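You operate a simulated robot arm through the tools that you are given. There is no shell and no other tool. Be economical: measure what you need, move in short steps, check, and stop when the job is done.

The job below is to be done with a simulated robot arm. You get a single attempt, and the scene is never put back.

TASK
Clamp the grey trim plate, push orange clips into both towers and stick a felt pad on its teal spot.
Fine: clamp it first; spare clips and pads stay where they are.

It is judged by the outcome, as a careful person would: the job done as asked, and still so three seconds after it is handed in. It fails if anything else is knocked over, pushed out of place, dropped, spilled or broken.

THE ROBOT
A 7-joint arm with a two-finger parallel gripper, fixed in place. Base frame: the origin is at the foot of the arm, x ahead of it, y to its left, z up; the work surface is at about z = 0.871. Units: m, degrees, N and s.
With the tool pointing down near the work surface it reaches from about 0.3 to 0.7 m from the base axis. Its first joint turns from -66.0 to 66.0 degrees. Payload 1.57 kg.
The tool frame sits at the grasp point between the pads (the TCP): z along the fingers, y along the line on which they close. The tips reach 0.03 m beyond it. The gripper opens to 0.11 m. The fingers are 0.024 m wide and 0.012 m thick; the gripper's body (0.048 by 0.112 m) begins 0.078 m behind the TCP.
Orientation is that of the tool frame in the base frame, as a unit quaternion [x, y, z, w]. With the fingers straight down and closing along the base's y, the tool's x points along the base's -x, its y along +y and its z along -z.

THE INTERFACE
- The arm moves only by the tool send_rows. Its argument "series" is a list of rows, each a list of 7 numbers: the closure in counts, from 0 (fully open) to 255 (shut), then the shift along the base's x, y, z in units of 250 mm (1.0 is 250 mm), then the turn, a rotation vector about the base's x, y, z in units of 90 degrees (1.0 is 90 degrees). In form: [[fingers, tx, ty, tz, ax, ay, az], ...]. A call has 1 to 10 rows; each row is the pose to reach, as a shift and turn from the pose commanded when the call began. A call with a number of a shift or a turn outside -1 to 1 is refused whole. Each row takes 0.2 s and may step no farther than 0.05 m and 8.6 degrees from the row before; otherwise, or with a gripper value out of range, the whole call is refused. A pose out of reach is approached as far as the arm can. The call stops where the force on the tool passes 40 N (or 10 N more than at its start, if that is more) or the arm is blocked; 0.2 s more then pass. The fingers move at their own pace (about 0.108 m/s each) and stop on an object; they squeeze with about 40 N. The grip force told is the motor's: it shows also when the fingers shut on nothing. Time passes only in rows, and 0.2 s behind the last, so rows that repeat a pose let the fingers close. The reply holds the time, the measured pose of the TCP, the force on the tool along the base axes, the opening and the grip force, in the units named above and with some noise, with the torque about the TCP (base axes, N m) and any sound that the robot's microphone picked up.
- Cameras (640 x 400 px; columns grow to the right, rows downward): "scene" is fixed at [0.1754, -0.401, 1.4053]; the picture's right is [0.66, -0.75, 0.00], its down [-0.40, -0.36, -0.84] and it looks along [0.63, 0.56, -0.54] (base axes); focal length 323 px, centre (320, 200). "wrist" rides on the gripper at [0.07, 0.016, -0.141] in the tool frame; the picture's right is [-0.23, 0.97, 0.00], its down [-0.86, -0.20, -0.48] and it looks along [-0.47, -0.11, 0.88] (tool axes); focal length 222 px, centre (320, 200). There is no depth. A picture from a camera that has moved, and an enlarged one, comes with that camera's place and axes in the base frame and with its lens.
- grab_frame(camera): a new picture of that camera. It takes no simulated time.
- enlarge(camera, box): a new picture of the part [left, top, right, bottom] of that camera's present view, enlarged. It takes no simulated time.
- finish_job(): hands the job in; it is judged then, once.

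Go step by step. Nothing tells you positions but the pictures and the camera data: compare them with the known pose of the tool, close in by small moves and look again before you grip or let go. The budget is 120 turns and 84 pictures, counting those below and the enlarged ones. Unless the task says otherwise, let go and move clear before handing in, and close with one line.

The tools are called after "Request:" as a command line: name --pt "numbers of a row" for each row, then --argument value for the rest, lists and objects as JSON in quotes. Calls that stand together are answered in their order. send_rows: Moves the arm, as the interface text tells. Its arguments: {"type":"object","properties":{"series":{"type":"array"}},"required":["series"]} The other tools are called the same way: grab_frame (camera) takes a picture; enlarge (camera, box) takes an enlarged picture of a part of a camera's view; finish_job () hands the job in.

At the start:

```text
clock: 0.0
position: [0.4028, -0.1392, 1.258]
ee_rot: [0.0, 1.0, 0.0, -0.001]
contact_force: [-0.2, -0.4, 0.2]
ft_torque: [0.03, 0.02, -0.01]
finger_gap: 0.11
gripper_force: 0.1
```

scene: 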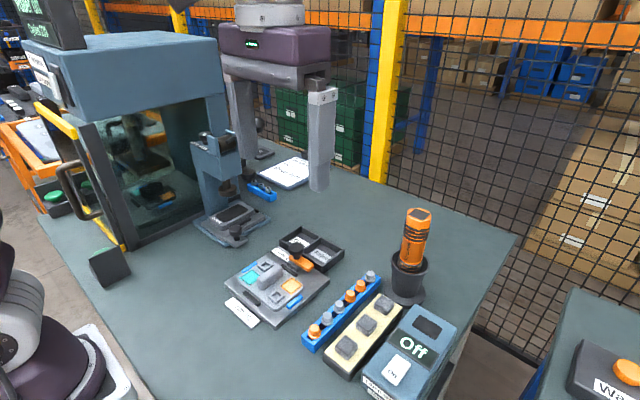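
wrist: 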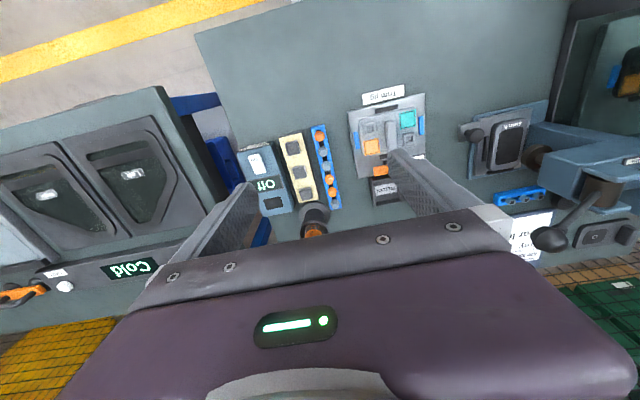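

I see a fixture with a grey plate (teal and orange spots), a blue rail of clips, a cream tray with felt pads, and a control box reading "Off". I'll enlarge these before moving.

Request:
enlarge --camera "scene" --box '[210, 220, 370, 340]'

Request:
enlarge --camera "scene" --box '[290, 250, 470, 400]'

Request:
enlarge --camera "wrist" --box '[230, 70, 450, 240]'

```text
3.33 times, centred on (290, 280) of scene
camera zoom: at [0.1754, -0.401, 1.4053], right [0.66, -0.75, 0.0], down [-0.4, -0.36, -0.84], along [0.63, 0.56, -0.54], focal length 1076 px, centre (420, -67)
```

zoom: 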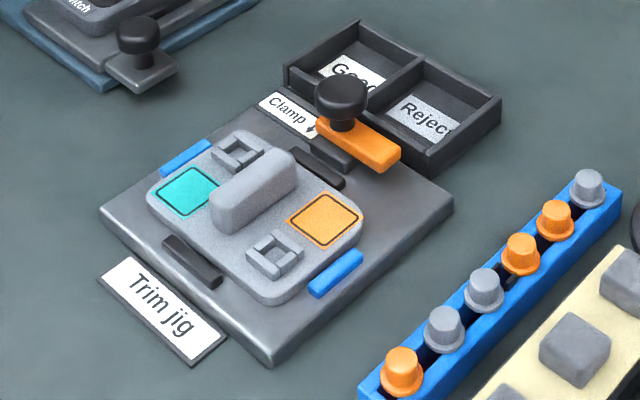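

```text
2.67 times, centred on (380, 325) of scene
camera zoom: at [0.1754, -0.401, 1.4053], right [0.66, -0.75, 0.0], down [-0.4, -0.36, -0.84], along [0.63, 0.56, -0.54], focal length 860 px, centre (160, -133)
```

zoom: 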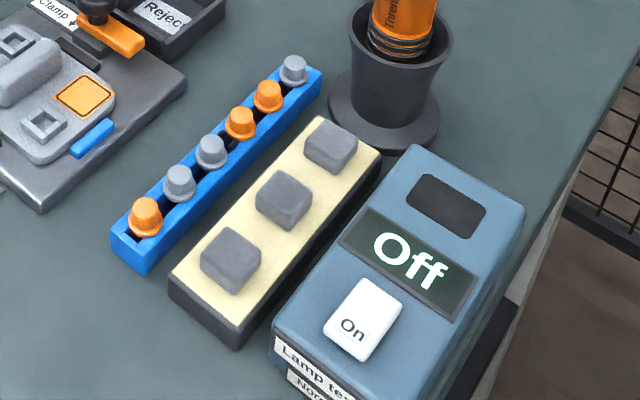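

```text
2.35 times, centred on (340, 155) of wrist
camera zoom: at [0.3327, -0.1231, 1.3998], right [0.23, 0.97, 0.0], down [0.86, -0.2, 0.48], along [0.47, -0.11, -0.88], focal length 523 px, centre (273, 306)
```

zoom: 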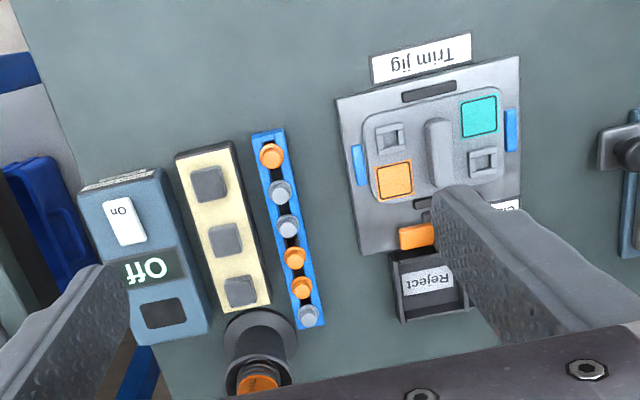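

The jig is near (0.476, -0.016). I'll move above it for a closer look, keeping the fingers open.

Request:
send_rows --pt "0 0.04 0.1 -0.1 0 0 0" --pt "0 0.08 0.2 -0.22 0 0 0" --pt "0 0.11 0.29 -0.34 0 0 0" --pt "0 0.14 0.38 -0.46 0 0 0" --pt "0 0.15 0.48 -0.56 0 0 0" --pt "0 0.15 0.48 -0.6 0 0 0"

Request:
grab_frame --camera "wrist"

Request:
enlarge --camera "wrist" --box '[220, 60, 420, 220]'

```text
clock: 1.4
position: [0.4395, -0.0182, 1.1073]
ee_rot: [0.0, 1.0, 0.0, 0.0]
contact_force: [-0.9, 0.3, 0.6]
ft_torque: [0.0, 0.01, 0.02]
finger_gap: 0.1099
gripper_force: 0.0
```

```text
78 pictures are left
camera wrist: at [0.3685, -0.0018, 1.2495], right [0.23, 0.97, 0.0], down [0.86, -0.2, 0.48], along [0.47, -0.11, -0.88], focal length 222 px, centre (320, 200)
```

wrist: 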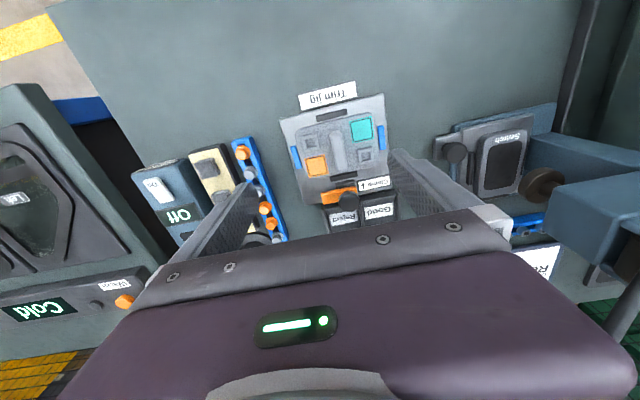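

```text
2.50 times, centred on (320, 140) of wrist
camera zoom: at [0.3685, -0.0018, 1.2495], right [0.23, 0.97, 0.0], down [0.86, -0.2, 0.48], along [0.47, -0.11, -0.88], focal length 555 px, centre (320, 350)
```

zoom: 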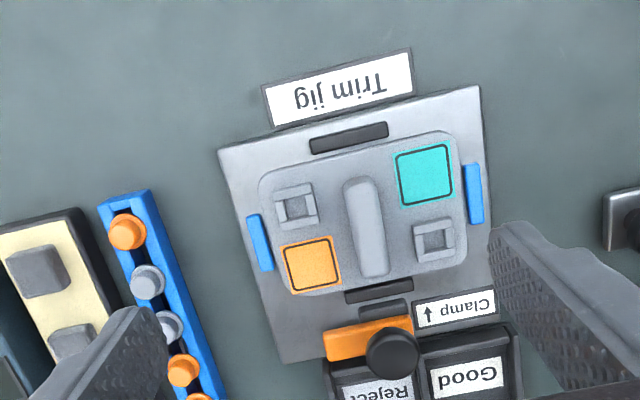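

The jig and the rail look lined up with the base axes: the towers are at about (0.447, -0.036) and (0.487, 0.044), and the clamp knob is near (0.548, 0.005). I'll look closer at the clamp mechanism.

Request:
enlarge --camera "scene" --box '[265, 230, 345, 280]'

Request:
send_rows --pt "0 0.1 0.04 -0.1 0 0 0" --pt "0 0.2 0.07 -0.2 0 0 0" --pt "0 0.24 0.07 -0.3 0 0 0"

Request:
enlarge --camera "wrist" --box '[220, 100, 420, 225]'

```text
8.00 times, centred on (305, 255) of scene
camera zoom: at [0.1754, -0.4009, 1.4053], right [0.66, -0.75, 0.0], down [-0.4, -0.36, -0.84], along [0.63, 0.56, -0.54], focal length 2582 px, centre (440, -240)
```

zoom: 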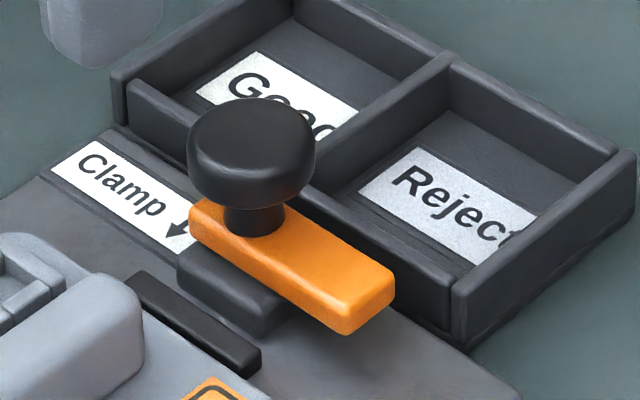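

```text
clock: 2.2
position: [0.4993, -0.0014, 1.0324]
ee_rot: [0.0, 1.0, 0.0, 0.0]
contact_force: [-0.2, 0.1, -0.4]
ft_torque: [-0.01, -0.01, -0.01]
finger_gap: 0.1098
gripper_force: 0.1
```

```text
3.20 times, centred on (320, 162) of wrist
camera zoom: at [0.4292, 0.0147, 1.1737], right [0.23, 0.97, 0.0], down [0.85, -0.2, 0.48], along [0.47, -0.11, -0.88], focal length 711 px, centre (320, 320)
```

zoom: 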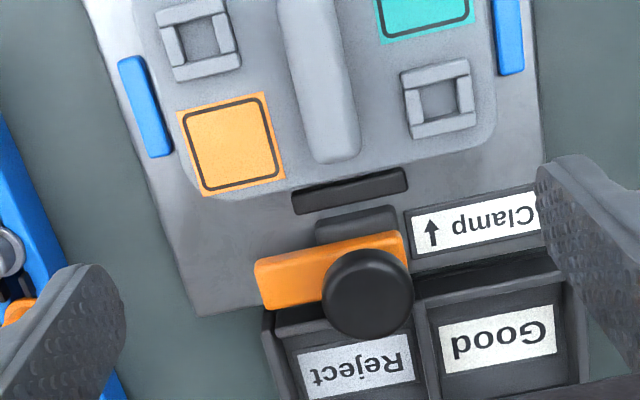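

The knob sits over the base block with the orange bar offset toward -y, so it looks like a swing clamp that pivots at the knob. I'll line up over the knob at about (0.545, 0.006), half closed, and check.

Request:
send_rows --pt "120 0.1 0.02 -0.05 0 0 0" --pt "120 0.183 0.028 -0.12 0 0 0" --pt "120 0.183 0.028 -0.24 0 0 0"

Request:
enlarge --camera "wrist" --box '[220, 100, 420, 225]'

Request:
enlarge --camera "scene" --box '[245, 210, 365, 285]'

```text
clock: 3.0
position: [0.5472, 0.0054, 0.9717]
ee_rot: [0.0, 1.0, 0.0, 0.0]
contact_force: [0.2, -0.6, -1.4]
ft_torque: [0.0, 0.01, -0.03]
finger_gap: 0.0587
gripper_force: 0.1
```

```text
3.20 times, centred on (320, 162) of wrist
camera zoom: at [0.4757, 0.0215, 1.1143], right [0.23, 0.97, 0.0], down [0.85, -0.2, 0.48], along [0.47, -0.11, -0.88], focal length 711 px, centre (320, 320)
```

zoom: 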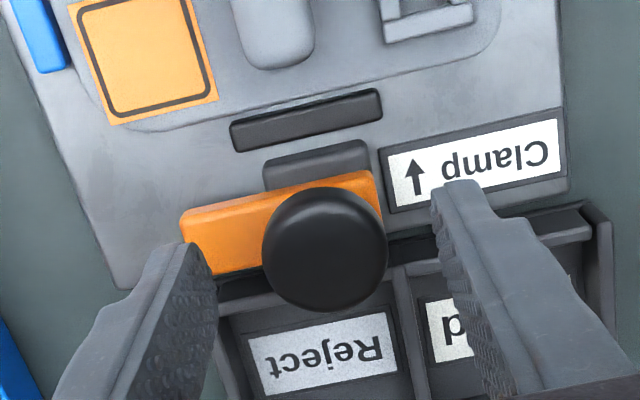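

```text
5.33 times, centred on (305, 248) of scene
camera zoom: at [0.1754, -0.401, 1.4053], right [0.66, -0.75, 0.0], down [-0.4, -0.36, -0.84], along [0.63, 0.56, -0.54], focal length 1721 px, centre (400, -53)
```

zoom: 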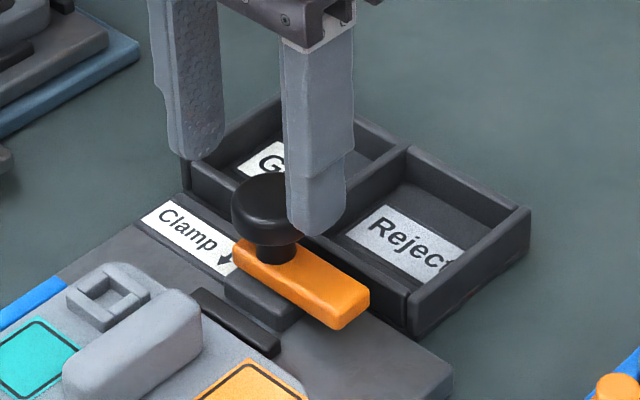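

The knob is centred under the fingers. I'll descend and grip it.

Request:
send_rows --pt "120 0 0 -0.06 0 0 0" --pt "120 0 0 -0.128 0 0 0" --pt "200 0 0 -0.128 0 0 0" --pt "255 0 0 -0.128 0 0 0" --pt "255 0 0 -0.128 0 0 0"

Request:
enlarge --camera "scene" --box '[245, 210, 365, 285]'

```text
clock: 4.2
position: [0.5445, 0.005, 0.942]
ee_rot: [0.0, 1.0, 0.0, 0.0]
contact_force: [0.2, -10.2, 2.0]
ft_torque: [-0.26, -0.38, -0.11]
finger_gap: 0.0358
gripper_force: 43.1
```

```text
5.33 times, centred on (305, 248) of scene
camera zoom: at [0.1754, -0.4012, 1.4052], right [0.66, -0.75, 0.0], down [-0.4, -0.36, -0.84], along [0.63, 0.56, -0.54], focal length 1721 px, centre (400, -53)
```

zoom: 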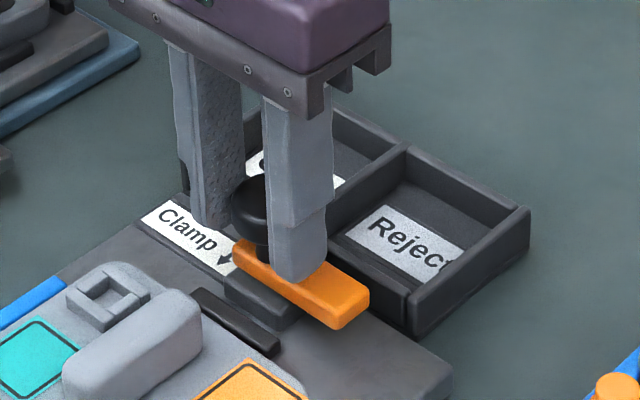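

The grip holds. I'll test the arrow's direction (-x) gently, with the force stop as a guard.

Request:
send_rows --pt "255 -0.012 0 0 0 0 0" --pt "255 -0.024 0 0 0 0 0" --pt "255 -0.036 0 0 0 0 0"

```text
clock: 5.0
position: [0.5402, 0.0045, 0.9414]
ee_rot: [-0.001, 1.0, 0.0, 0.004]
contact_force: [32.7, -12.5, -5.1]
ft_torque: [-0.2, -0.12, -0.11]
finger_gap: 0.0349
gripper_force: 42.0
```

That resists like a fixed pivot, so I'll go back and try twisting the bar toward the plate (clockwise seen from above).

Request:
send_rows --pt "255 0.036 0 0 0 0 0" --pt "255 0.036 0 0 0 0 -0.09" --pt "255 0.036 0 0 0 0 -0.18" --pt "255 0.036 0 0 0 0 -0.27"

Request:
enlarge --camera "scene" --box '[245, 210, 365, 285]'

```text
clock: 6.0
position: [0.543, 0.0096, 0.9394]
ee_rot: [0.21, 0.978, 0.002, -0.005]
contact_force: [-26.0, 30.8, -4.1]
ft_torque: [0.28, 0.7, 0.27]
finger_gap: 0.0349
gripper_force: 42.1
```

```text
5.33 times, centred on (305, 248) of scene
camera zoom: at [0.1748, -0.4001, 1.4056], right [0.66, -0.75, 0.0], down [-0.4, -0.36, -0.84], along [0.63, 0.56, -0.54], focal length 1721 px, centre (400, -53)
```

zoom: 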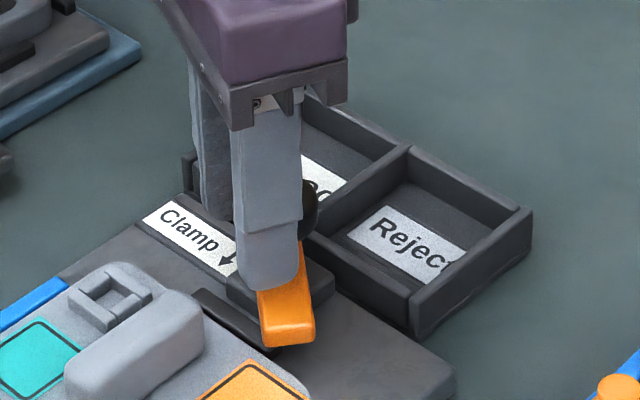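

The bar turns: it has swung about 45° toward the plate. I'll let go to relieve the side load and look.

Request:
send_rows --pt "180 0 0 0 0 0 0" --pt "120 0 0 0 0 0 0" --pt "100 0 0 0.06 0 0 0" --pt "100 0 0 0.16 0 0 0"

Request:
enlarge --camera "wrist" --box '[220, 100, 420, 225]'

Request:
enlarge --camera "scene" --box '[245, 210, 365, 285]'

```text
clock: 7.0
position: [0.5474, 0.0053, 0.9825]
ee_rot: [0.211, 0.977, 0.0, 0.001]
contact_force: [-0.1, -0.3, 0.2]
ft_torque: [-0.02, 0.0, 0.0]
finger_gap: 0.0668
gripper_force: 0.1
```

```text
3.20 times, centred on (320, 162) of wrist
camera zoom: at [0.4902, 0.0486, 1.1238], right [0.61, 0.79, 0.0], down [0.7, -0.53, 0.48], along [0.38, -0.29, -0.88], focal length 711 px, centre (320, 320)
```

zoom: 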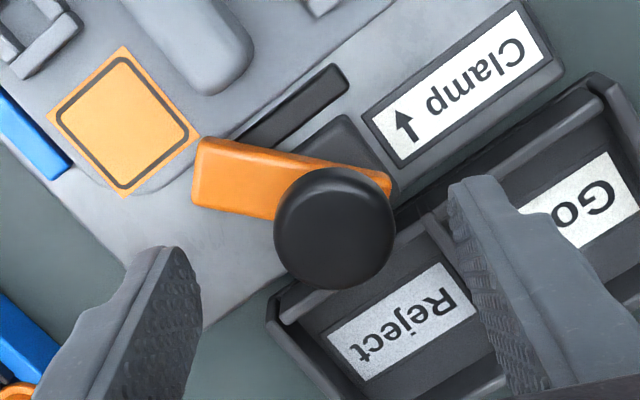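

```text
5.33 times, centred on (305, 248) of scene
camera zoom: at [0.1754, -0.401, 1.4053], right [0.66, -0.75, 0.0], down [-0.4, -0.36, -0.84], along [0.63, 0.56, -0.54], focal length 1721 px, centre (400, -53)
```

zoom: 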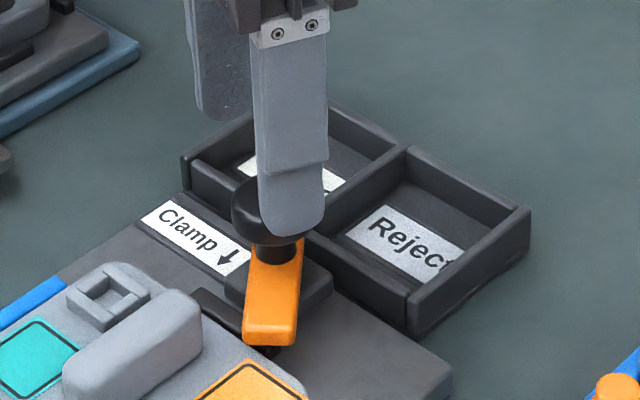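

The bar has turned about 46° of the 90° or so. I'll re-grip the knob slightly higher and turn further.

Request:
send_rows --pt "100 0 0.004 -0.08 0 0 0" --pt "120 0 0.004 -0.15 0 0 0" --pt "255 0 0.004 -0.15 0 0 0" --pt "255 0 0.004 -0.15 0 0 0" --pt "255 0 0.004 -0.15 0 0 -0.09" --pt "255 0 0.004 -0.15 0 0 -0.18" --pt "255 0 0.004 -0.15 0 0 -0.27" --pt "255 0 0.004 -0.15 0 0 -0.36"

Request:
enlarge --camera "scene" --box '[245, 210, 365, 285]'

```text
clock: 8.7
position: [0.5495, 0.0113, 0.9433]
ee_rot: [0.41, 0.912, 0.003, 0.002]
contact_force: [6.7, 4.4, -10.5]
ft_torque: [-0.19, -0.21, 0.07]
finger_gap: 0.0353
gripper_force: 42.4
stopped in row 8: the force on the tool passed its limit at 43 N (the readings are from after the stop); the commanded pose is now the measured one
```

```text
5.33 times, centred on (305, 248) of scene
camera zoom: at [0.1757, -0.4009, 1.4053], right [0.66, -0.75, 0.0], down [-0.4, -0.36, -0.84], along [0.63, 0.56, -0.54], focal length 1721 px, centre (400, -53)
```

zoom: 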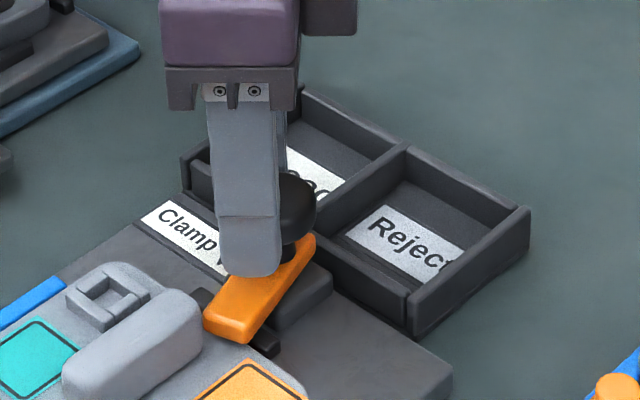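

The bar is at about 77° now. I'll release, lift and look from the wrist camera.

Request:
send_rows --pt "180 0 0 0 0 0 0" --pt "100 0 0 0 0 0 0" --pt "100 0 0 0.06 0 0 0" --pt "100 0 0 0.16 0 0 0"

Request:
enlarge --camera "wrist" --box '[220, 100, 420, 225]'

Request:
enlarge --camera "scene" --box '[245, 210, 365, 285]'

```text
clock: 9.7
position: [0.5468, 0.0118, 0.9851]
ee_rot: [0.411, 0.912, 0.003, 0.002]
contact_force: [-0.4, 0.6, -0.2]
ft_torque: [0.01, -0.02, 0.01]
finger_gap: 0.0668
gripper_force: 0.1
```

```text
3.20 times, centred on (320, 162) of wrist
camera zoom: at [0.5124, 0.0733, 1.1269], right [0.88, 0.48, 0.01], down [0.41, -0.77, 0.48], along [0.23, -0.42, -0.88], focal length 711 px, centre (320, 320)
```

zoom: 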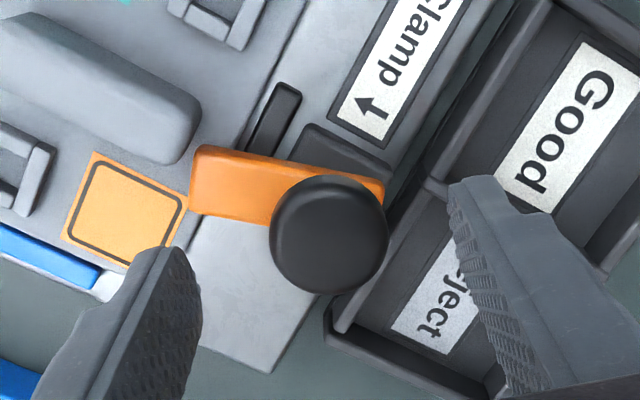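

```text
5.33 times, centred on (305, 248) of scene
camera zoom: at [0.1754, -0.401, 1.4053], right [0.66, -0.75, 0.0], down [-0.4, -0.36, -0.84], along [0.63, 0.56, -0.54], focal length 1721 px, centre (400, -53)
```

zoom: 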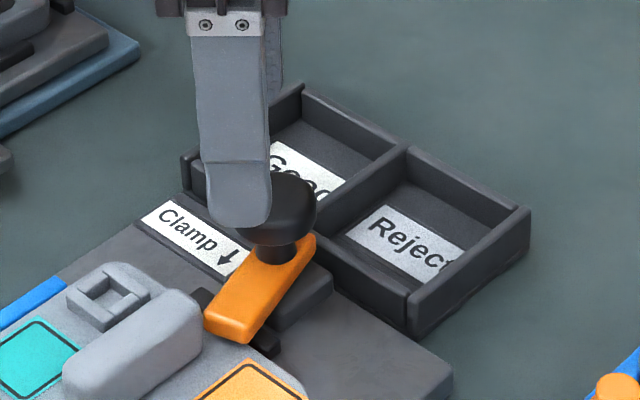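

About 19° remain. I'll re-grip, re-centred on the knob at (0.548, 0.008), and turn until it stops.

Request:
send_rows --pt "100 0.005 -0.015 -0.08 0 0 0" --pt "120 0.005 -0.015 -0.16 0 0 0" --pt "255 0.005 -0.015 -0.16 0 0 0" --pt "255 0.005 -0.015 -0.16 0 0 0" --pt "255 0.005 -0.015 -0.16 0 0 -0.07" --pt "255 0.005 -0.015 -0.16 0 0 -0.14" --pt "255 0.005 -0.015 -0.16 0 0 -0.21" --pt "255 0.005 -0.015 -0.16 0 0 -0.26"

Request:
enlarge --camera "scene" --box '[245, 210, 365, 285]'

```text
clock: 11.2
position: [0.5534, 0.0093, 0.9434]
ee_rot: [0.536, 0.844, 0.007, 0.005]
contact_force: [5.4, 4.4, -7.4]
ft_torque: [-0.47, 0.05, 0.06]
finger_gap: 0.0358
gripper_force: 42.6
stopped in row 7: the force on the tool passed its limit at 41 N (the readings are from after the stop); the commanded pose is now the measured one
```

```text
5.33 times, centred on (305, 248) of scene
camera zoom: at [0.1756, -0.4009, 1.4053], right [0.66, -0.75, 0.0], down [-0.4, -0.36, -0.84], along [0.63, 0.56, -0.54], focal length 1721 px, centre (400, -53)
```

zoom: 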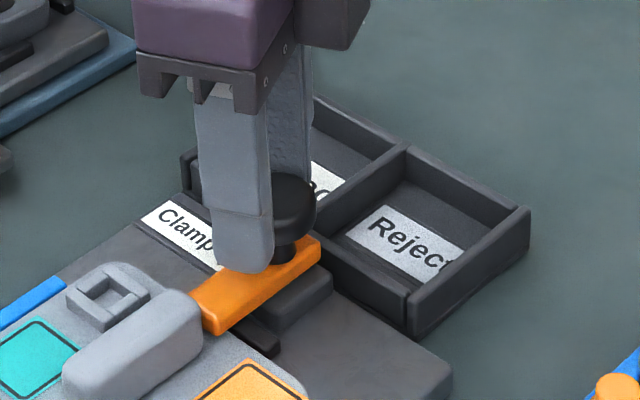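

The bar is nearly along x now. I'll release and look again.

Request:
send_rows --pt "180 0 0 0 0 0 0" --pt "100 0 0 0 0 0 0" --pt "100 0 0 0.06 0 0 0" --pt "100 0 0 0.16 0 0 0"

Request:
enlarge --camera "wrist" --box '[220, 100, 420, 225]'

Request:
enlarge --camera "scene" --box '[245, 210, 365, 285]'

```text
clock: 12.2
position: [0.5526, 0.0088, 0.984]
ee_rot: [0.536, 0.844, 0.007, 0.005]
contact_force: [-0.5, 0.7, 0.9]
ft_torque: [0.02, 0.01, 0.04]
finger_gap: 0.0668
gripper_force: 0.0
```

```text
3.20 times, centred on (320, 162) of wrist
camera zoom: at [0.5345, 0.0781, 1.1258], right [0.98, 0.21, 0.02], down [0.18, -0.86, 0.48], along [0.11, -0.46, -0.88], focal length 711 px, centre (320, 320)
```

zoom: 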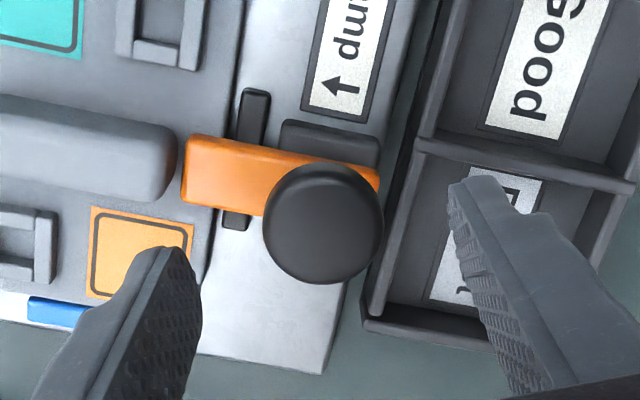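

```text
5.33 times, centred on (305, 248) of scene
camera zoom: at [0.1754, -0.401, 1.4053], right [0.66, -0.75, 0.0], down [-0.4, -0.36, -0.84], along [0.63, 0.56, -0.54], focal length 1721 px, centre (400, -53)
```

zoom: 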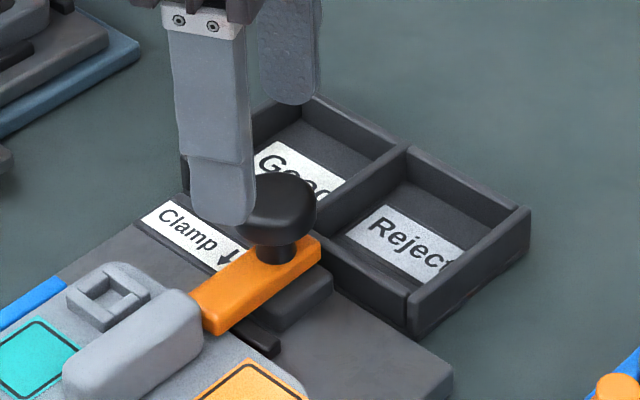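

The bar is now parallel to the ridge and overlaps the plate edge, so the clamp is closed. Next I'll bring the tool back to yaw 0 and go above the near orange clip at about (0.441, -0.146).

Request:
send_rows --pt "100 0 0 0.12 -0.001 0.001 0.08" --pt "80 -0.03 -0.05 0.184 -0.002 0.002 0.17" --pt "60 -0.1 -0.14 0.184 -0.003 0.003 0.26" --pt "40 -0.18 -0.24 0.184 -0.005 0.003 0.35" --pt "20 -0.25 -0.34 0.184 -0.006 0.004 0.44" --pt "0 -0.32 -0.44 0.184 -0.007 0.005 0.53" --pt "0 -0.39 -0.53 0.184 -0.008 0.006 0.62" --pt "0 -0.446 -0.62 0.184 -0.0094 0.0067 0.71" --pt "0 -0.446 -0.62 0.184 -0.0094 0.0067 0.72"

Request:
enlarge --camera "wrist" --box '[220, 80, 420, 205]'

Request:
enlarge --camera "scene" --box '[290, 260, 390, 360]'

Request:
enlarge --camera "scene" --box '[225, 235, 345, 330]'

```text
clock: 14.2
position: [0.4409, -0.1463, 1.031]
ee_rot: [-0.001, 1.0, -0.001, 0.0]
contact_force: [-0.1, 0.6, -0.5]
ft_torque: [-0.03, 0.0, -0.03]
finger_gap: 0.11
gripper_force: 0.1
```

```text
3.20 times, centred on (320, 142) of wrist
camera zoom: at [0.3704, -0.1311, 1.1724], right [0.23, 0.97, 0.0], down [0.86, -0.2, 0.48], along [0.47, -0.11, -0.88], focal length 711 px, centre (320, 384)
```

zoom: 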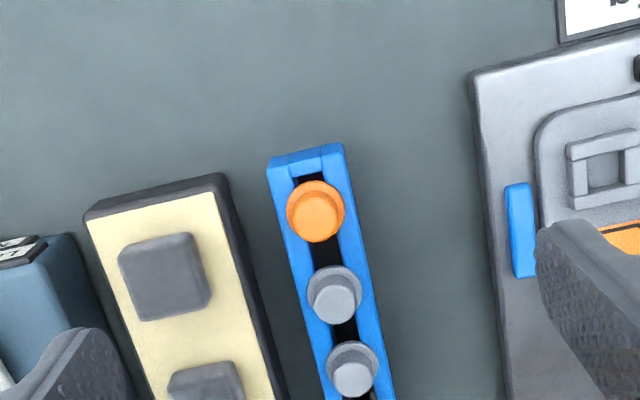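

```text
4.00 times, centred on (340, 310) of scene
camera zoom: at [0.1754, -0.401, 1.4053], right [0.66, -0.75, 0.0], down [-0.4, -0.36, -0.84], along [0.63, 0.56, -0.54], focal length 1291 px, centre (240, -240)
```

zoom: 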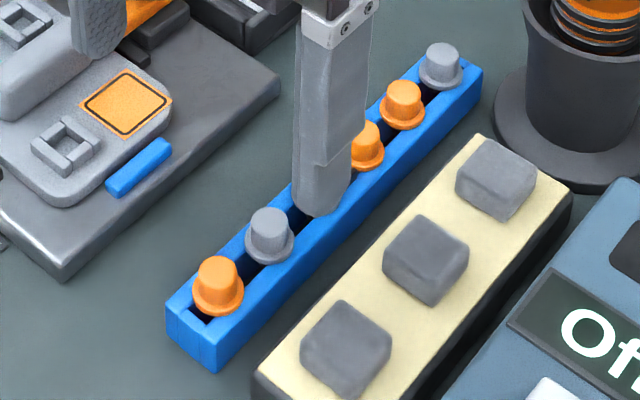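

```text
4.21 times, centred on (285, 282) of scene
camera zoom: at [0.1754, -0.401, 1.4053], right [0.66, -0.75, 0.0], down [-0.4, -0.36, -0.84], along [0.63, 0.56, -0.54], focal length 1359 px, centre (467, -147)
```

zoom: 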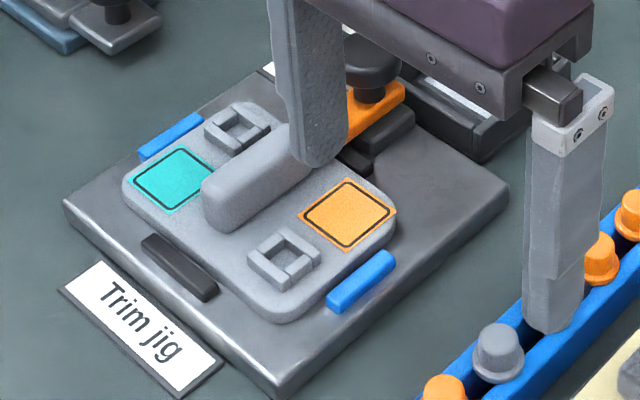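

The clips have flanges with round heads to grip. The near orange one is at about (0.439, -0.148), so I'll lower to just above it and check the alignment.

Request:
send_rows --pt "60 -0.008 -0.007 -0.12 0 0 0" --pt "120 -0.008 -0.007 -0.24 0 0 0" --pt "140 -0.008 -0.007 -0.3 0 0 0"

Request:
enlarge --camera "wrist" --box '[220, 80, 420, 205]'

Request:
enlarge --camera "scene" --box '[290, 280, 370, 360]'

```text
clock: 15.0
position: [0.4396, -0.1478, 0.9563]
ee_rot: [0.0, 1.0, 0.0, 0.0]
contact_force: [0.3, 0.1, -0.1]
ft_torque: [0.02, -0.01, -0.02]
finger_gap: 0.0496
gripper_force: 0.0
```

```text
3.20 times, centred on (320, 142) of wrist
camera zoom: at [0.3693, -0.1323, 1.097], right [0.23, 0.97, 0.0], down [0.85, -0.2, 0.48], along [0.47, -0.11, -0.88], focal length 711 px, centre (320, 384)
```

zoom: 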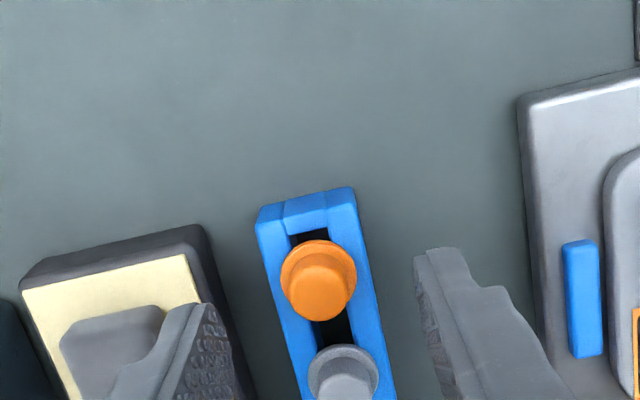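

```text
5.00 times, centred on (330, 320) of scene
camera zoom: at [0.1754, -0.401, 1.4053], right [0.66, -0.75, 0.0], down [-0.4, -0.36, -0.84], along [0.63, 0.56, -0.54], focal length 1614 px, centre (270, -400)
```

zoom: 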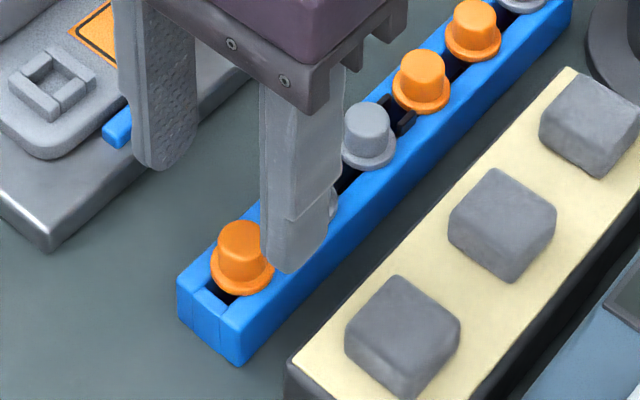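

The clip lies between the fingers. I'll descend so the tips sit just above the flange and close.

Request:
send_rows --pt "140 0 0 -0.04 0 0 0" --pt "140 0 0 -0.08 0 0 0" --pt "200 0 0 -0.08 0 0 0" --pt "255 0 0 -0.08 0 0 0" --pt "255 0 0 -0.08 0 0 0"

Request:
enlarge --camera "scene" --box '[290, 280, 370, 360]'

Request:
enlarge --camera "wrist" --box '[270, 110, 370, 210]'

```text
clock: 16.2
position: [0.4398, -0.148, 0.9359]
ee_rot: [0.0, 1.0, -0.001, 0.0]
contact_force: [0.1, 0.7, 0.4]
ft_torque: [-0.01, 0.01, -0.01]
finger_gap: 0.0001
gripper_force: 21.5
```

```text
5.00 times, centred on (330, 320) of scene
camera zoom: at [0.1754, -0.401, 1.4053], right [0.66, -0.75, 0.0], down [-0.4, -0.36, -0.84], along [0.63, 0.56, -0.54], focal length 1614 px, centre (270, -400)
```

zoom: 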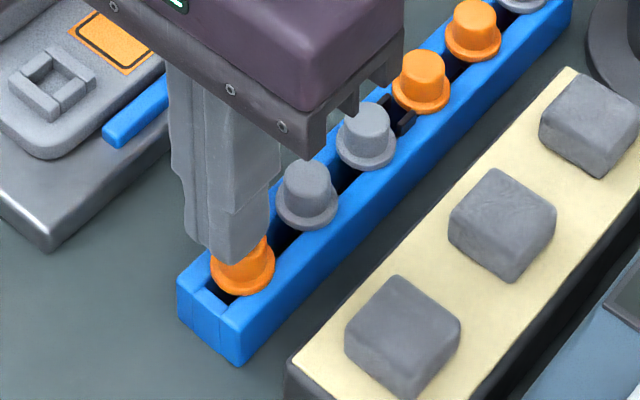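

```text
4.00 times, centred on (320, 160) of wrist
camera zoom: at [0.3688, -0.132, 1.0775], right [0.23, 0.97, 0.0], down [0.85, -0.2, 0.48], along [0.47, -0.11, -0.88], focal length 888 px, centre (320, 360)
```

zoom: 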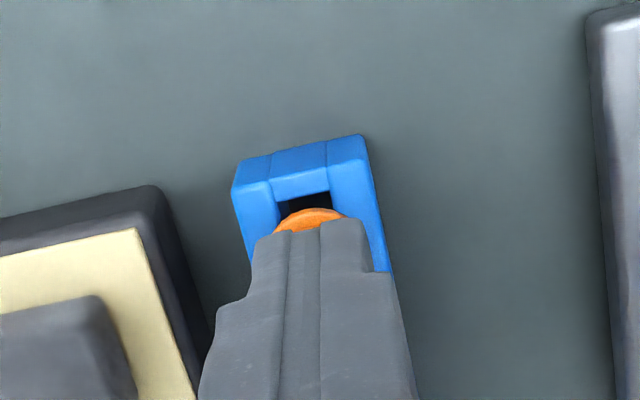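

The fingers shut just above the head: the rail top is at about 0.890 and the head top at about 0.905. I'll reopen slightly, go about 11 mm lower and grip.

Request:
send_rows --pt "181 0 0 0.01 0 0 0" --pt "181 0 0 0.01 0 0 0" --pt "181 0 0 -0.02 0 0 0" --pt "181 0 0 -0.042 0 0 0" --pt "255 0 0 -0.042 0 0 0" --pt "255 0 0 -0.042 0 0 0"

Request:
enlarge --camera "scene" --box '[290, 280, 370, 360]'

```text
clock: 17.6
position: [0.4391, -0.147, 0.9247]
ee_rot: [0.0, 1.0, -0.001, 0.0]
contact_force: [-0.7, -1.4, -0.4]
ft_torque: [-0.04, 0.01, 0.04]
finger_gap: 0.0073
gripper_force: 26.2
```

```text
5.00 times, centred on (330, 320) of scene
camera zoom: at [0.1754, -0.401, 1.4053], right [0.66, -0.75, 0.0], down [-0.4, -0.36, -0.84], along [0.63, 0.56, -0.54], focal length 1614 px, centre (270, -400)
```

zoom: 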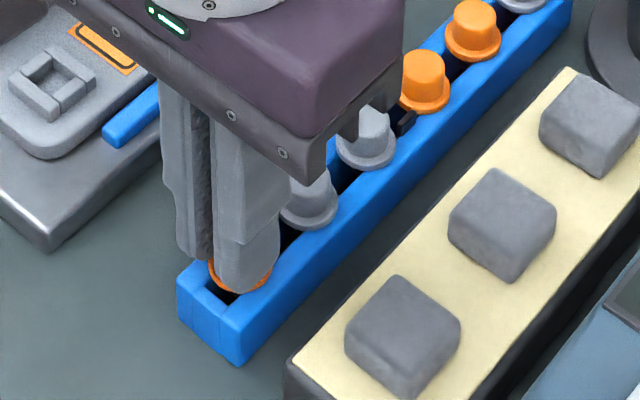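

I'll hold a moment to see whether the gap settles.

Request:
send_rows --pt "255 0 0 0 0 0 0" --pt "255 0 0 0 0 0 0"

Request:
enlarge --camera "wrist" --box '[270, 110, 370, 210]'

```text
clock: 18.2
position: [0.4393, -0.1481, 0.9247]
ee_rot: [0.0, 1.0, -0.001, 0.0]
contact_force: [-0.2, -1.7, 0.3]
ft_torque: [-0.06, 0.0, -0.01]
finger_gap: 0.0067
gripper_force: 26.1
```

```text
4.00 times, centred on (320, 160) of wrist
camera zoom: at [0.3688, -0.1323, 1.0664], right [0.23, 0.97, 0.0], down [0.85, -0.2, 0.48], along [0.47, -0.11, -0.88], focal length 888 px, centre (320, 360)
```

zoom: 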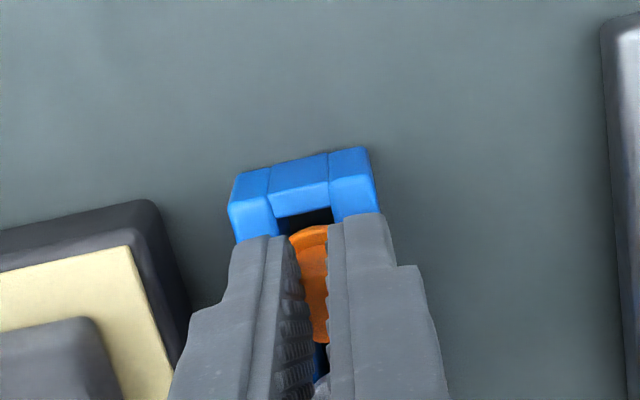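

The head is between the pads. I'll lift it slowly and check.

Request:
send_rows --pt "255 0 0 0.04 0 0 0" --pt "255 0 0 0.1 0 0 0" --pt "255 0 0 0.2 0 0 0"

Request:
enlarge --camera "scene" --box '[285, 250, 385, 350]'

Request:
enlarge --camera "wrist" --box '[270, 110, 370, 210]'

```text
clock: 19.0
position: [0.4389, -0.1501, 0.9736]
ee_rot: [-0.001, 1.0, -0.001, 0.001]
contact_force: [0.4, -0.6, 0.4]
ft_torque: [-0.06, 0.01, 0.0]
finger_gap: 0.0083
gripper_force: 27.0
```

```text
4.00 times, centred on (335, 300) of scene
camera zoom: at [0.1754, -0.401, 1.4053], right [0.66, -0.75, 0.0], down [-0.4, -0.36, -0.84], along [0.63, 0.56, -0.54], focal length 1291 px, centre (260, -200)
```

zoom: 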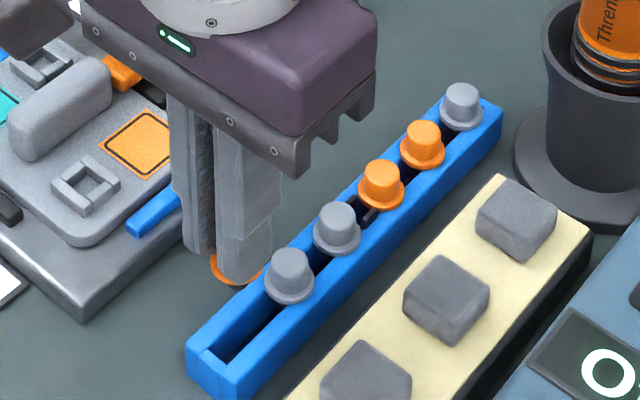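

```text
4.00 times, centred on (320, 160) of wrist
camera zoom: at [0.3686, -0.1338, 1.1162], right [0.23, 0.97, 0.0], down [0.85, -0.2, 0.48], along [0.47, -0.11, -0.88], focal length 888 px, centre (320, 360)
```

zoom: 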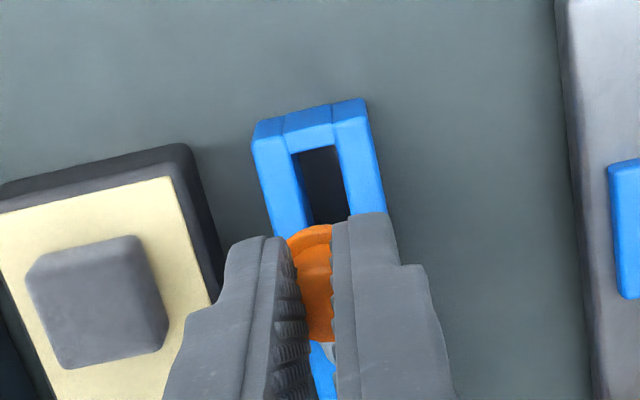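

The clip is held, centred in the pads. I'll carry it above the first tower at about (0.447, -0.036) and measure the tower from there.

Request:
send_rows --pt "255 0 0.0 0.1 0 0 0" --pt "255 0.01 0.12 0.2 0 0 0" --pt "255 0.02 0.24 0.226 0 0 0" --pt "255 0.03 0.36 0.226 0 0 0" --pt "255 0.032 0.456 0.226 0 0 0" --pt "255 0.032 0.456 0.226 0 0 0"

Request:
enlarge --camera "wrist" --box '[260, 90, 380, 210]'

Request:
enlarge --camera "scene" --box '[230, 230, 330, 330]'

```text
clock: 20.4
position: [0.4459, -0.0336, 1.03]
ee_rot: [0.0, 1.0, -0.001, 0.0]
contact_force: [-0.2, 0.1, 1.0]
ft_torque: [-0.02, 0.0, 0.01]
finger_gap: 0.007
gripper_force: 26.4
```

```text
3.33 times, centred on (320, 150) of wrist
camera zoom: at [0.3751, -0.0176, 1.1708], right [0.23, 0.97, 0.0], down [0.85, -0.2, 0.48], along [0.47, -0.11, -0.88], focal length 740 px, centre (320, 367)
```

zoom: 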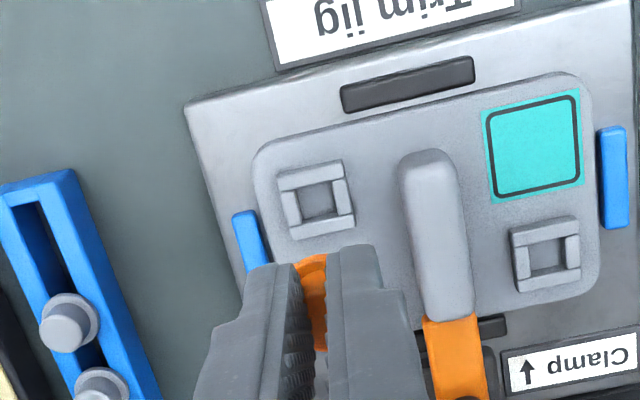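

```text
4.00 times, centred on (280, 280) of scene
camera zoom: at [0.1754, -0.4009, 1.4053], right [0.66, -0.75, 0.0], down [-0.4, -0.36, -0.84], along [0.63, 0.56, -0.54], focal length 1291 px, centre (480, -120)
```

zoom: 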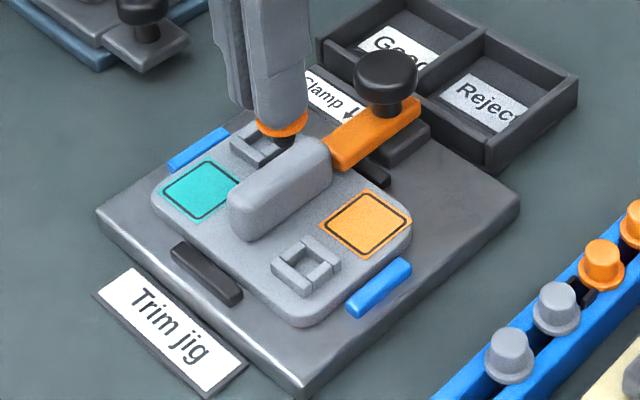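

The tower 1 estimate is now (0.450, -0.037), and the clip has a roughly 10 mm dark stem. I'll lower to just above the tower and check from both cameras.

Request:
send_rows --pt "255 0.016 -0.012 -0.08 0 0 0" --pt "255 0.016 -0.012 -0.18 0 0 0" --pt "255 0.016 -0.012 -0.25 0 0 0" --pt "255 0.016 -0.012 -0.25 0 0 0"

Request:
enlarge --camera "wrist" --box '[270, 110, 370, 210]'

Request:
enlarge --camera "scene" --box '[275, 265, 325, 315]'

```text
clock: 21.4
position: [0.4498, -0.0385, 0.9675]
ee_rot: [0.0, 1.0, -0.001, 0.0]
contact_force: [0.2, -0.4, -0.2]
ft_torque: [0.01, 0.03, 0.02]
finger_gap: 0.0069
gripper_force: 26.9
```

```text
4.00 times, centred on (320, 160) of wrist
camera zoom: at [0.3797, -0.0222, 1.1094], right [0.23, 0.97, 0.0], down [0.85, -0.2, 0.48], along [0.47, -0.11, -0.88], focal length 888 px, centre (320, 360)
```

zoom: 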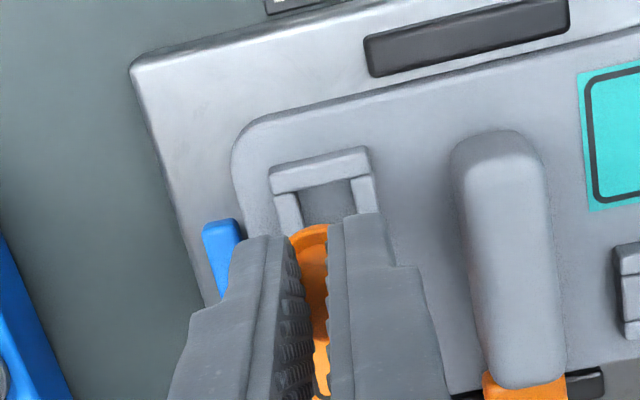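

```text
8.00 times, centred on (300, 290) of scene
camera zoom: at [0.1754, -0.401, 1.4053], right [0.66, -0.75, 0.0], down [-0.4, -0.36, -0.84], along [0.63, 0.56, -0.54], focal length 2582 px, centre (480, -520)
```

zoom: 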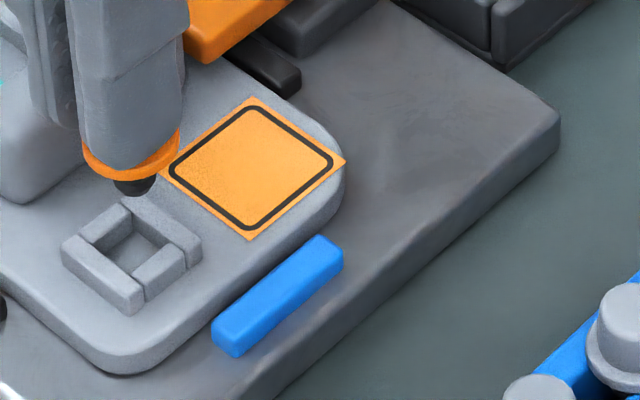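

The hole is about 1.5 mm further in x and 2 mm further in y than the clip. I'll correct, go down close and recheck.

Request:
send_rows --pt "255 0.006 0.009 0 0 0 0" --pt "255 0.006 0.009 -0.04 0 0 0" --pt "255 0.006 0.009 -0.08 0 0 0" --pt "255 0.006 0.009 -0.08 0 0 0"

Request:
enlarge --camera "scene" --box '[275, 265, 325, 315]'

Request:
enlarge --camera "wrist" --box '[290, 130, 370, 210]'

```text
clock: 22.4
position: [0.4522, -0.0339, 0.9488]
ee_rot: [0.0, 1.0, -0.001, 0.0]
contact_force: [0.7, -0.9, -1.3]
ft_torque: [0.0, 0.0, -0.03]
finger_gap: 0.0066
gripper_force: 26.4
```

```text
8.00 times, centred on (300, 290) of scene
camera zoom: at [0.1754, -0.401, 1.4053], right [0.66, -0.75, 0.0], down [-0.4, -0.36, -0.84], along [0.63, 0.56, -0.54], focal length 2582 px, centre (480, -520)
```

zoom: 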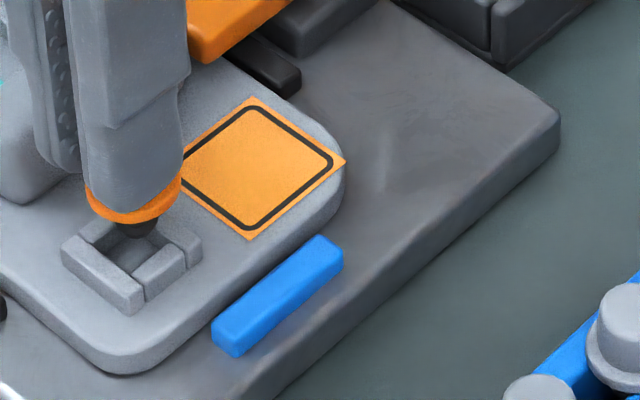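

```text
5.00 times, centred on (330, 170) of wrist
camera zoom: at [0.3816, -0.019, 1.0907], right [0.23, 0.97, 0.0], down [0.85, -0.2, 0.48], along [0.47, -0.11, -0.88], focal length 1111 px, centre (270, 350)
```

zoom: 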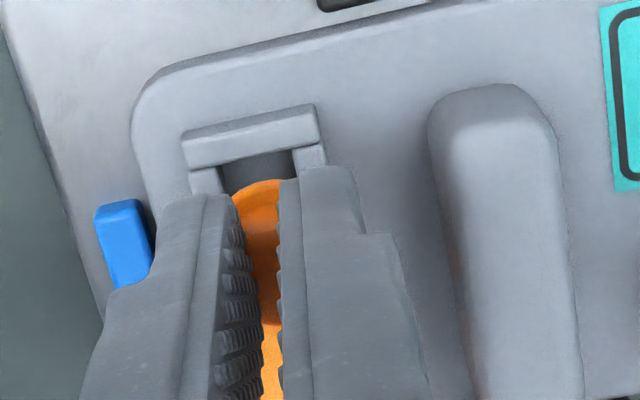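

The scene view shows the stem about 2-3 mm to the right of the hole, meaning a bit too far in +x. I'll shift -3 mm in x and recheck.

Request:
send_rows --pt "255 -0.012 0 0 0 0 0" --pt "255 -0.012 0 -0.012 0 0 0" --pt "255 -0.012 0 -0.012 0 0 0"

Request:
enlarge --camera "scene" --box '[280, 280, 310, 310]'

Request:
enlarge --camera "wrist" --box '[290, 150, 350, 210]'

```text
clock: 23.2
position: [0.4486, -0.0347, 0.9456]
ee_rot: [0.0, 1.0, -0.001, 0.001]
contact_force: [0.2, 0.7, 3.7]
ft_torque: [0.02, -0.05, 0.03]
finger_gap: 0.0001
gripper_force: 21.7
```

```text
13.33 times, centred on (295, 295) of scene
camera zoom: at [0.1753, -0.4009, 1.4053], right [0.66, -0.75, 0.0], down [-0.4, -0.36, -0.84], along [0.63, 0.56, -0.54], focal length 4303 px, centre (653, -1067)
```

zoom: 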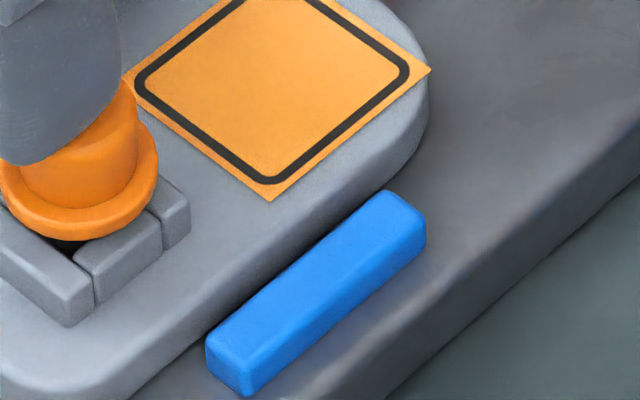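

```text
6.67 times, centred on (320, 180) of wrist
camera zoom: at [0.3783, -0.0184, 1.0873], right [0.23, 0.97, 0.0], down [0.85, -0.2, 0.48], along [0.47, -0.11, -0.88], focal length 1481 px, centre (320, 333)
```

zoom: 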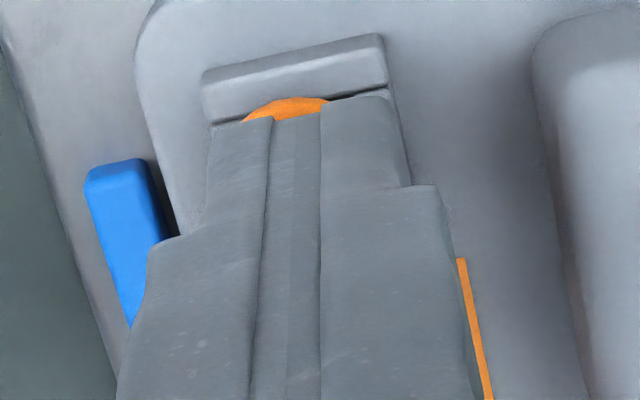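

The clip slipped out of the pads and appears to sit in the tower mouth. I'll lift straight up and look.

Request:
send_rows --pt "255 0 0 0.05 0 0 0" --pt "255 0 0 0.15 0 0 0" --pt "255 0 0 0.28 0 0 0"

Request:
enlarge --camera "scene" --box '[275, 265, 325, 315]'

Request:
enlarge --camera "wrist" --box '[270, 110, 370, 210]'

```text
clock: 24.0
position: [0.4487, -0.0359, 1.0147]
ee_rot: [0.0, 1.0, -0.001, 0.0]
contact_force: [-0.6, 0.5, 0.3]
ft_torque: [-0.01, 0.05, -0.03]
finger_gap: 0.0
gripper_force: 20.8
```

```text
8.00 times, centred on (300, 290) of scene
camera zoom: at [0.1754, -0.401, 1.4053], right [0.66, -0.75, 0.0], down [-0.4, -0.36, -0.84], along [0.63, 0.56, -0.54], focal length 2582 px, centre (480, -520)
```

zoom: 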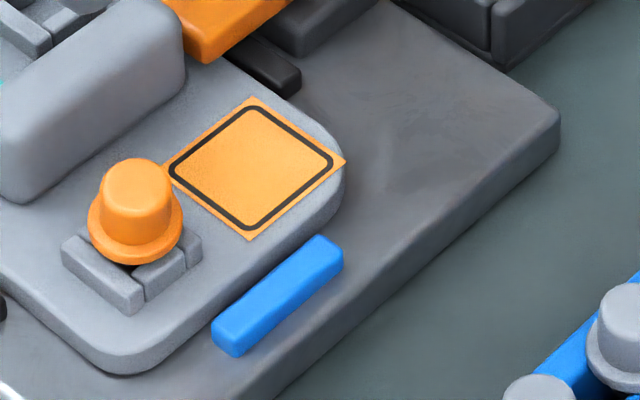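

```text
4.00 times, centred on (320, 160) of wrist
camera zoom: at [0.3788, -0.0198, 1.1562], right [0.23, 0.97, 0.0], down [0.85, -0.2, 0.48], along [0.47, -0.11, -0.88], focal length 888 px, centre (320, 360)
```

zoom: 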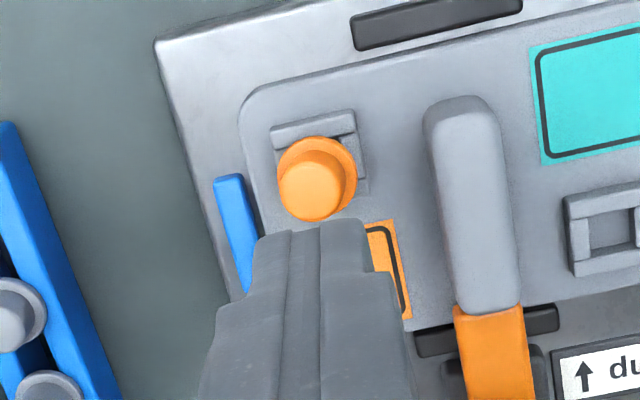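

The clip stands upright in the tower mouth. I'll press it home with the closed fingertips, under the force guard.

Request:
send_rows --pt "255 0.012 -0.006 -0.1 0 0 0" --pt "255 0.012 -0.006 -0.2 0 0 0" --pt "255 0.012 -0.006 -0.26 0 0 0" --pt "255 0.012 -0.006 -0.27 0 0 0" --pt "255 0.012 -0.006 -0.278 0 0 0" --pt "255 0.012 -0.006 -0.286 0 0 0" --pt "255 0.012 -0.006 -0.294 0 0 0" --pt "255 0.012 -0.006 -0.302 0 0 0"

Request:
enlarge --camera "scene" --box '[275, 265, 325, 315]'

```text
clock: 25.8
position: [0.4514, -0.0359, 0.9393]
ee_rot: [0.0, 1.0, 0.0, 0.001]
contact_force: [-0.8, 4.4, 13.9]
ft_torque: [0.13, 0.06, 0.03]
finger_gap: 0.0003
gripper_force: 21.4
```

```text
8.00 times, centred on (300, 290) of scene
camera zoom: at [0.1751, -0.4008, 1.4053], right [0.66, -0.75, 0.0], down [-0.4, -0.36, -0.84], along [0.63, 0.56, -0.54], focal length 2582 px, centre (480, -520)
```

zoom: 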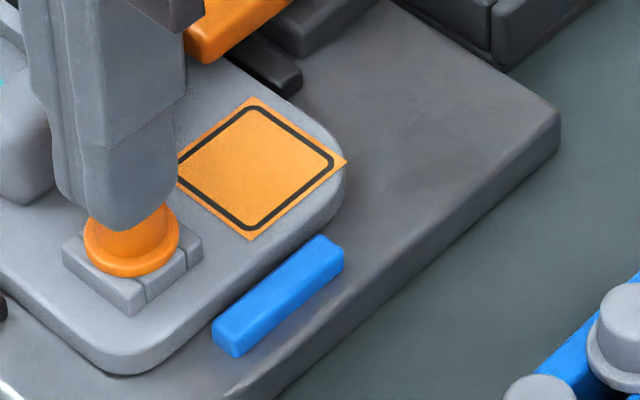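

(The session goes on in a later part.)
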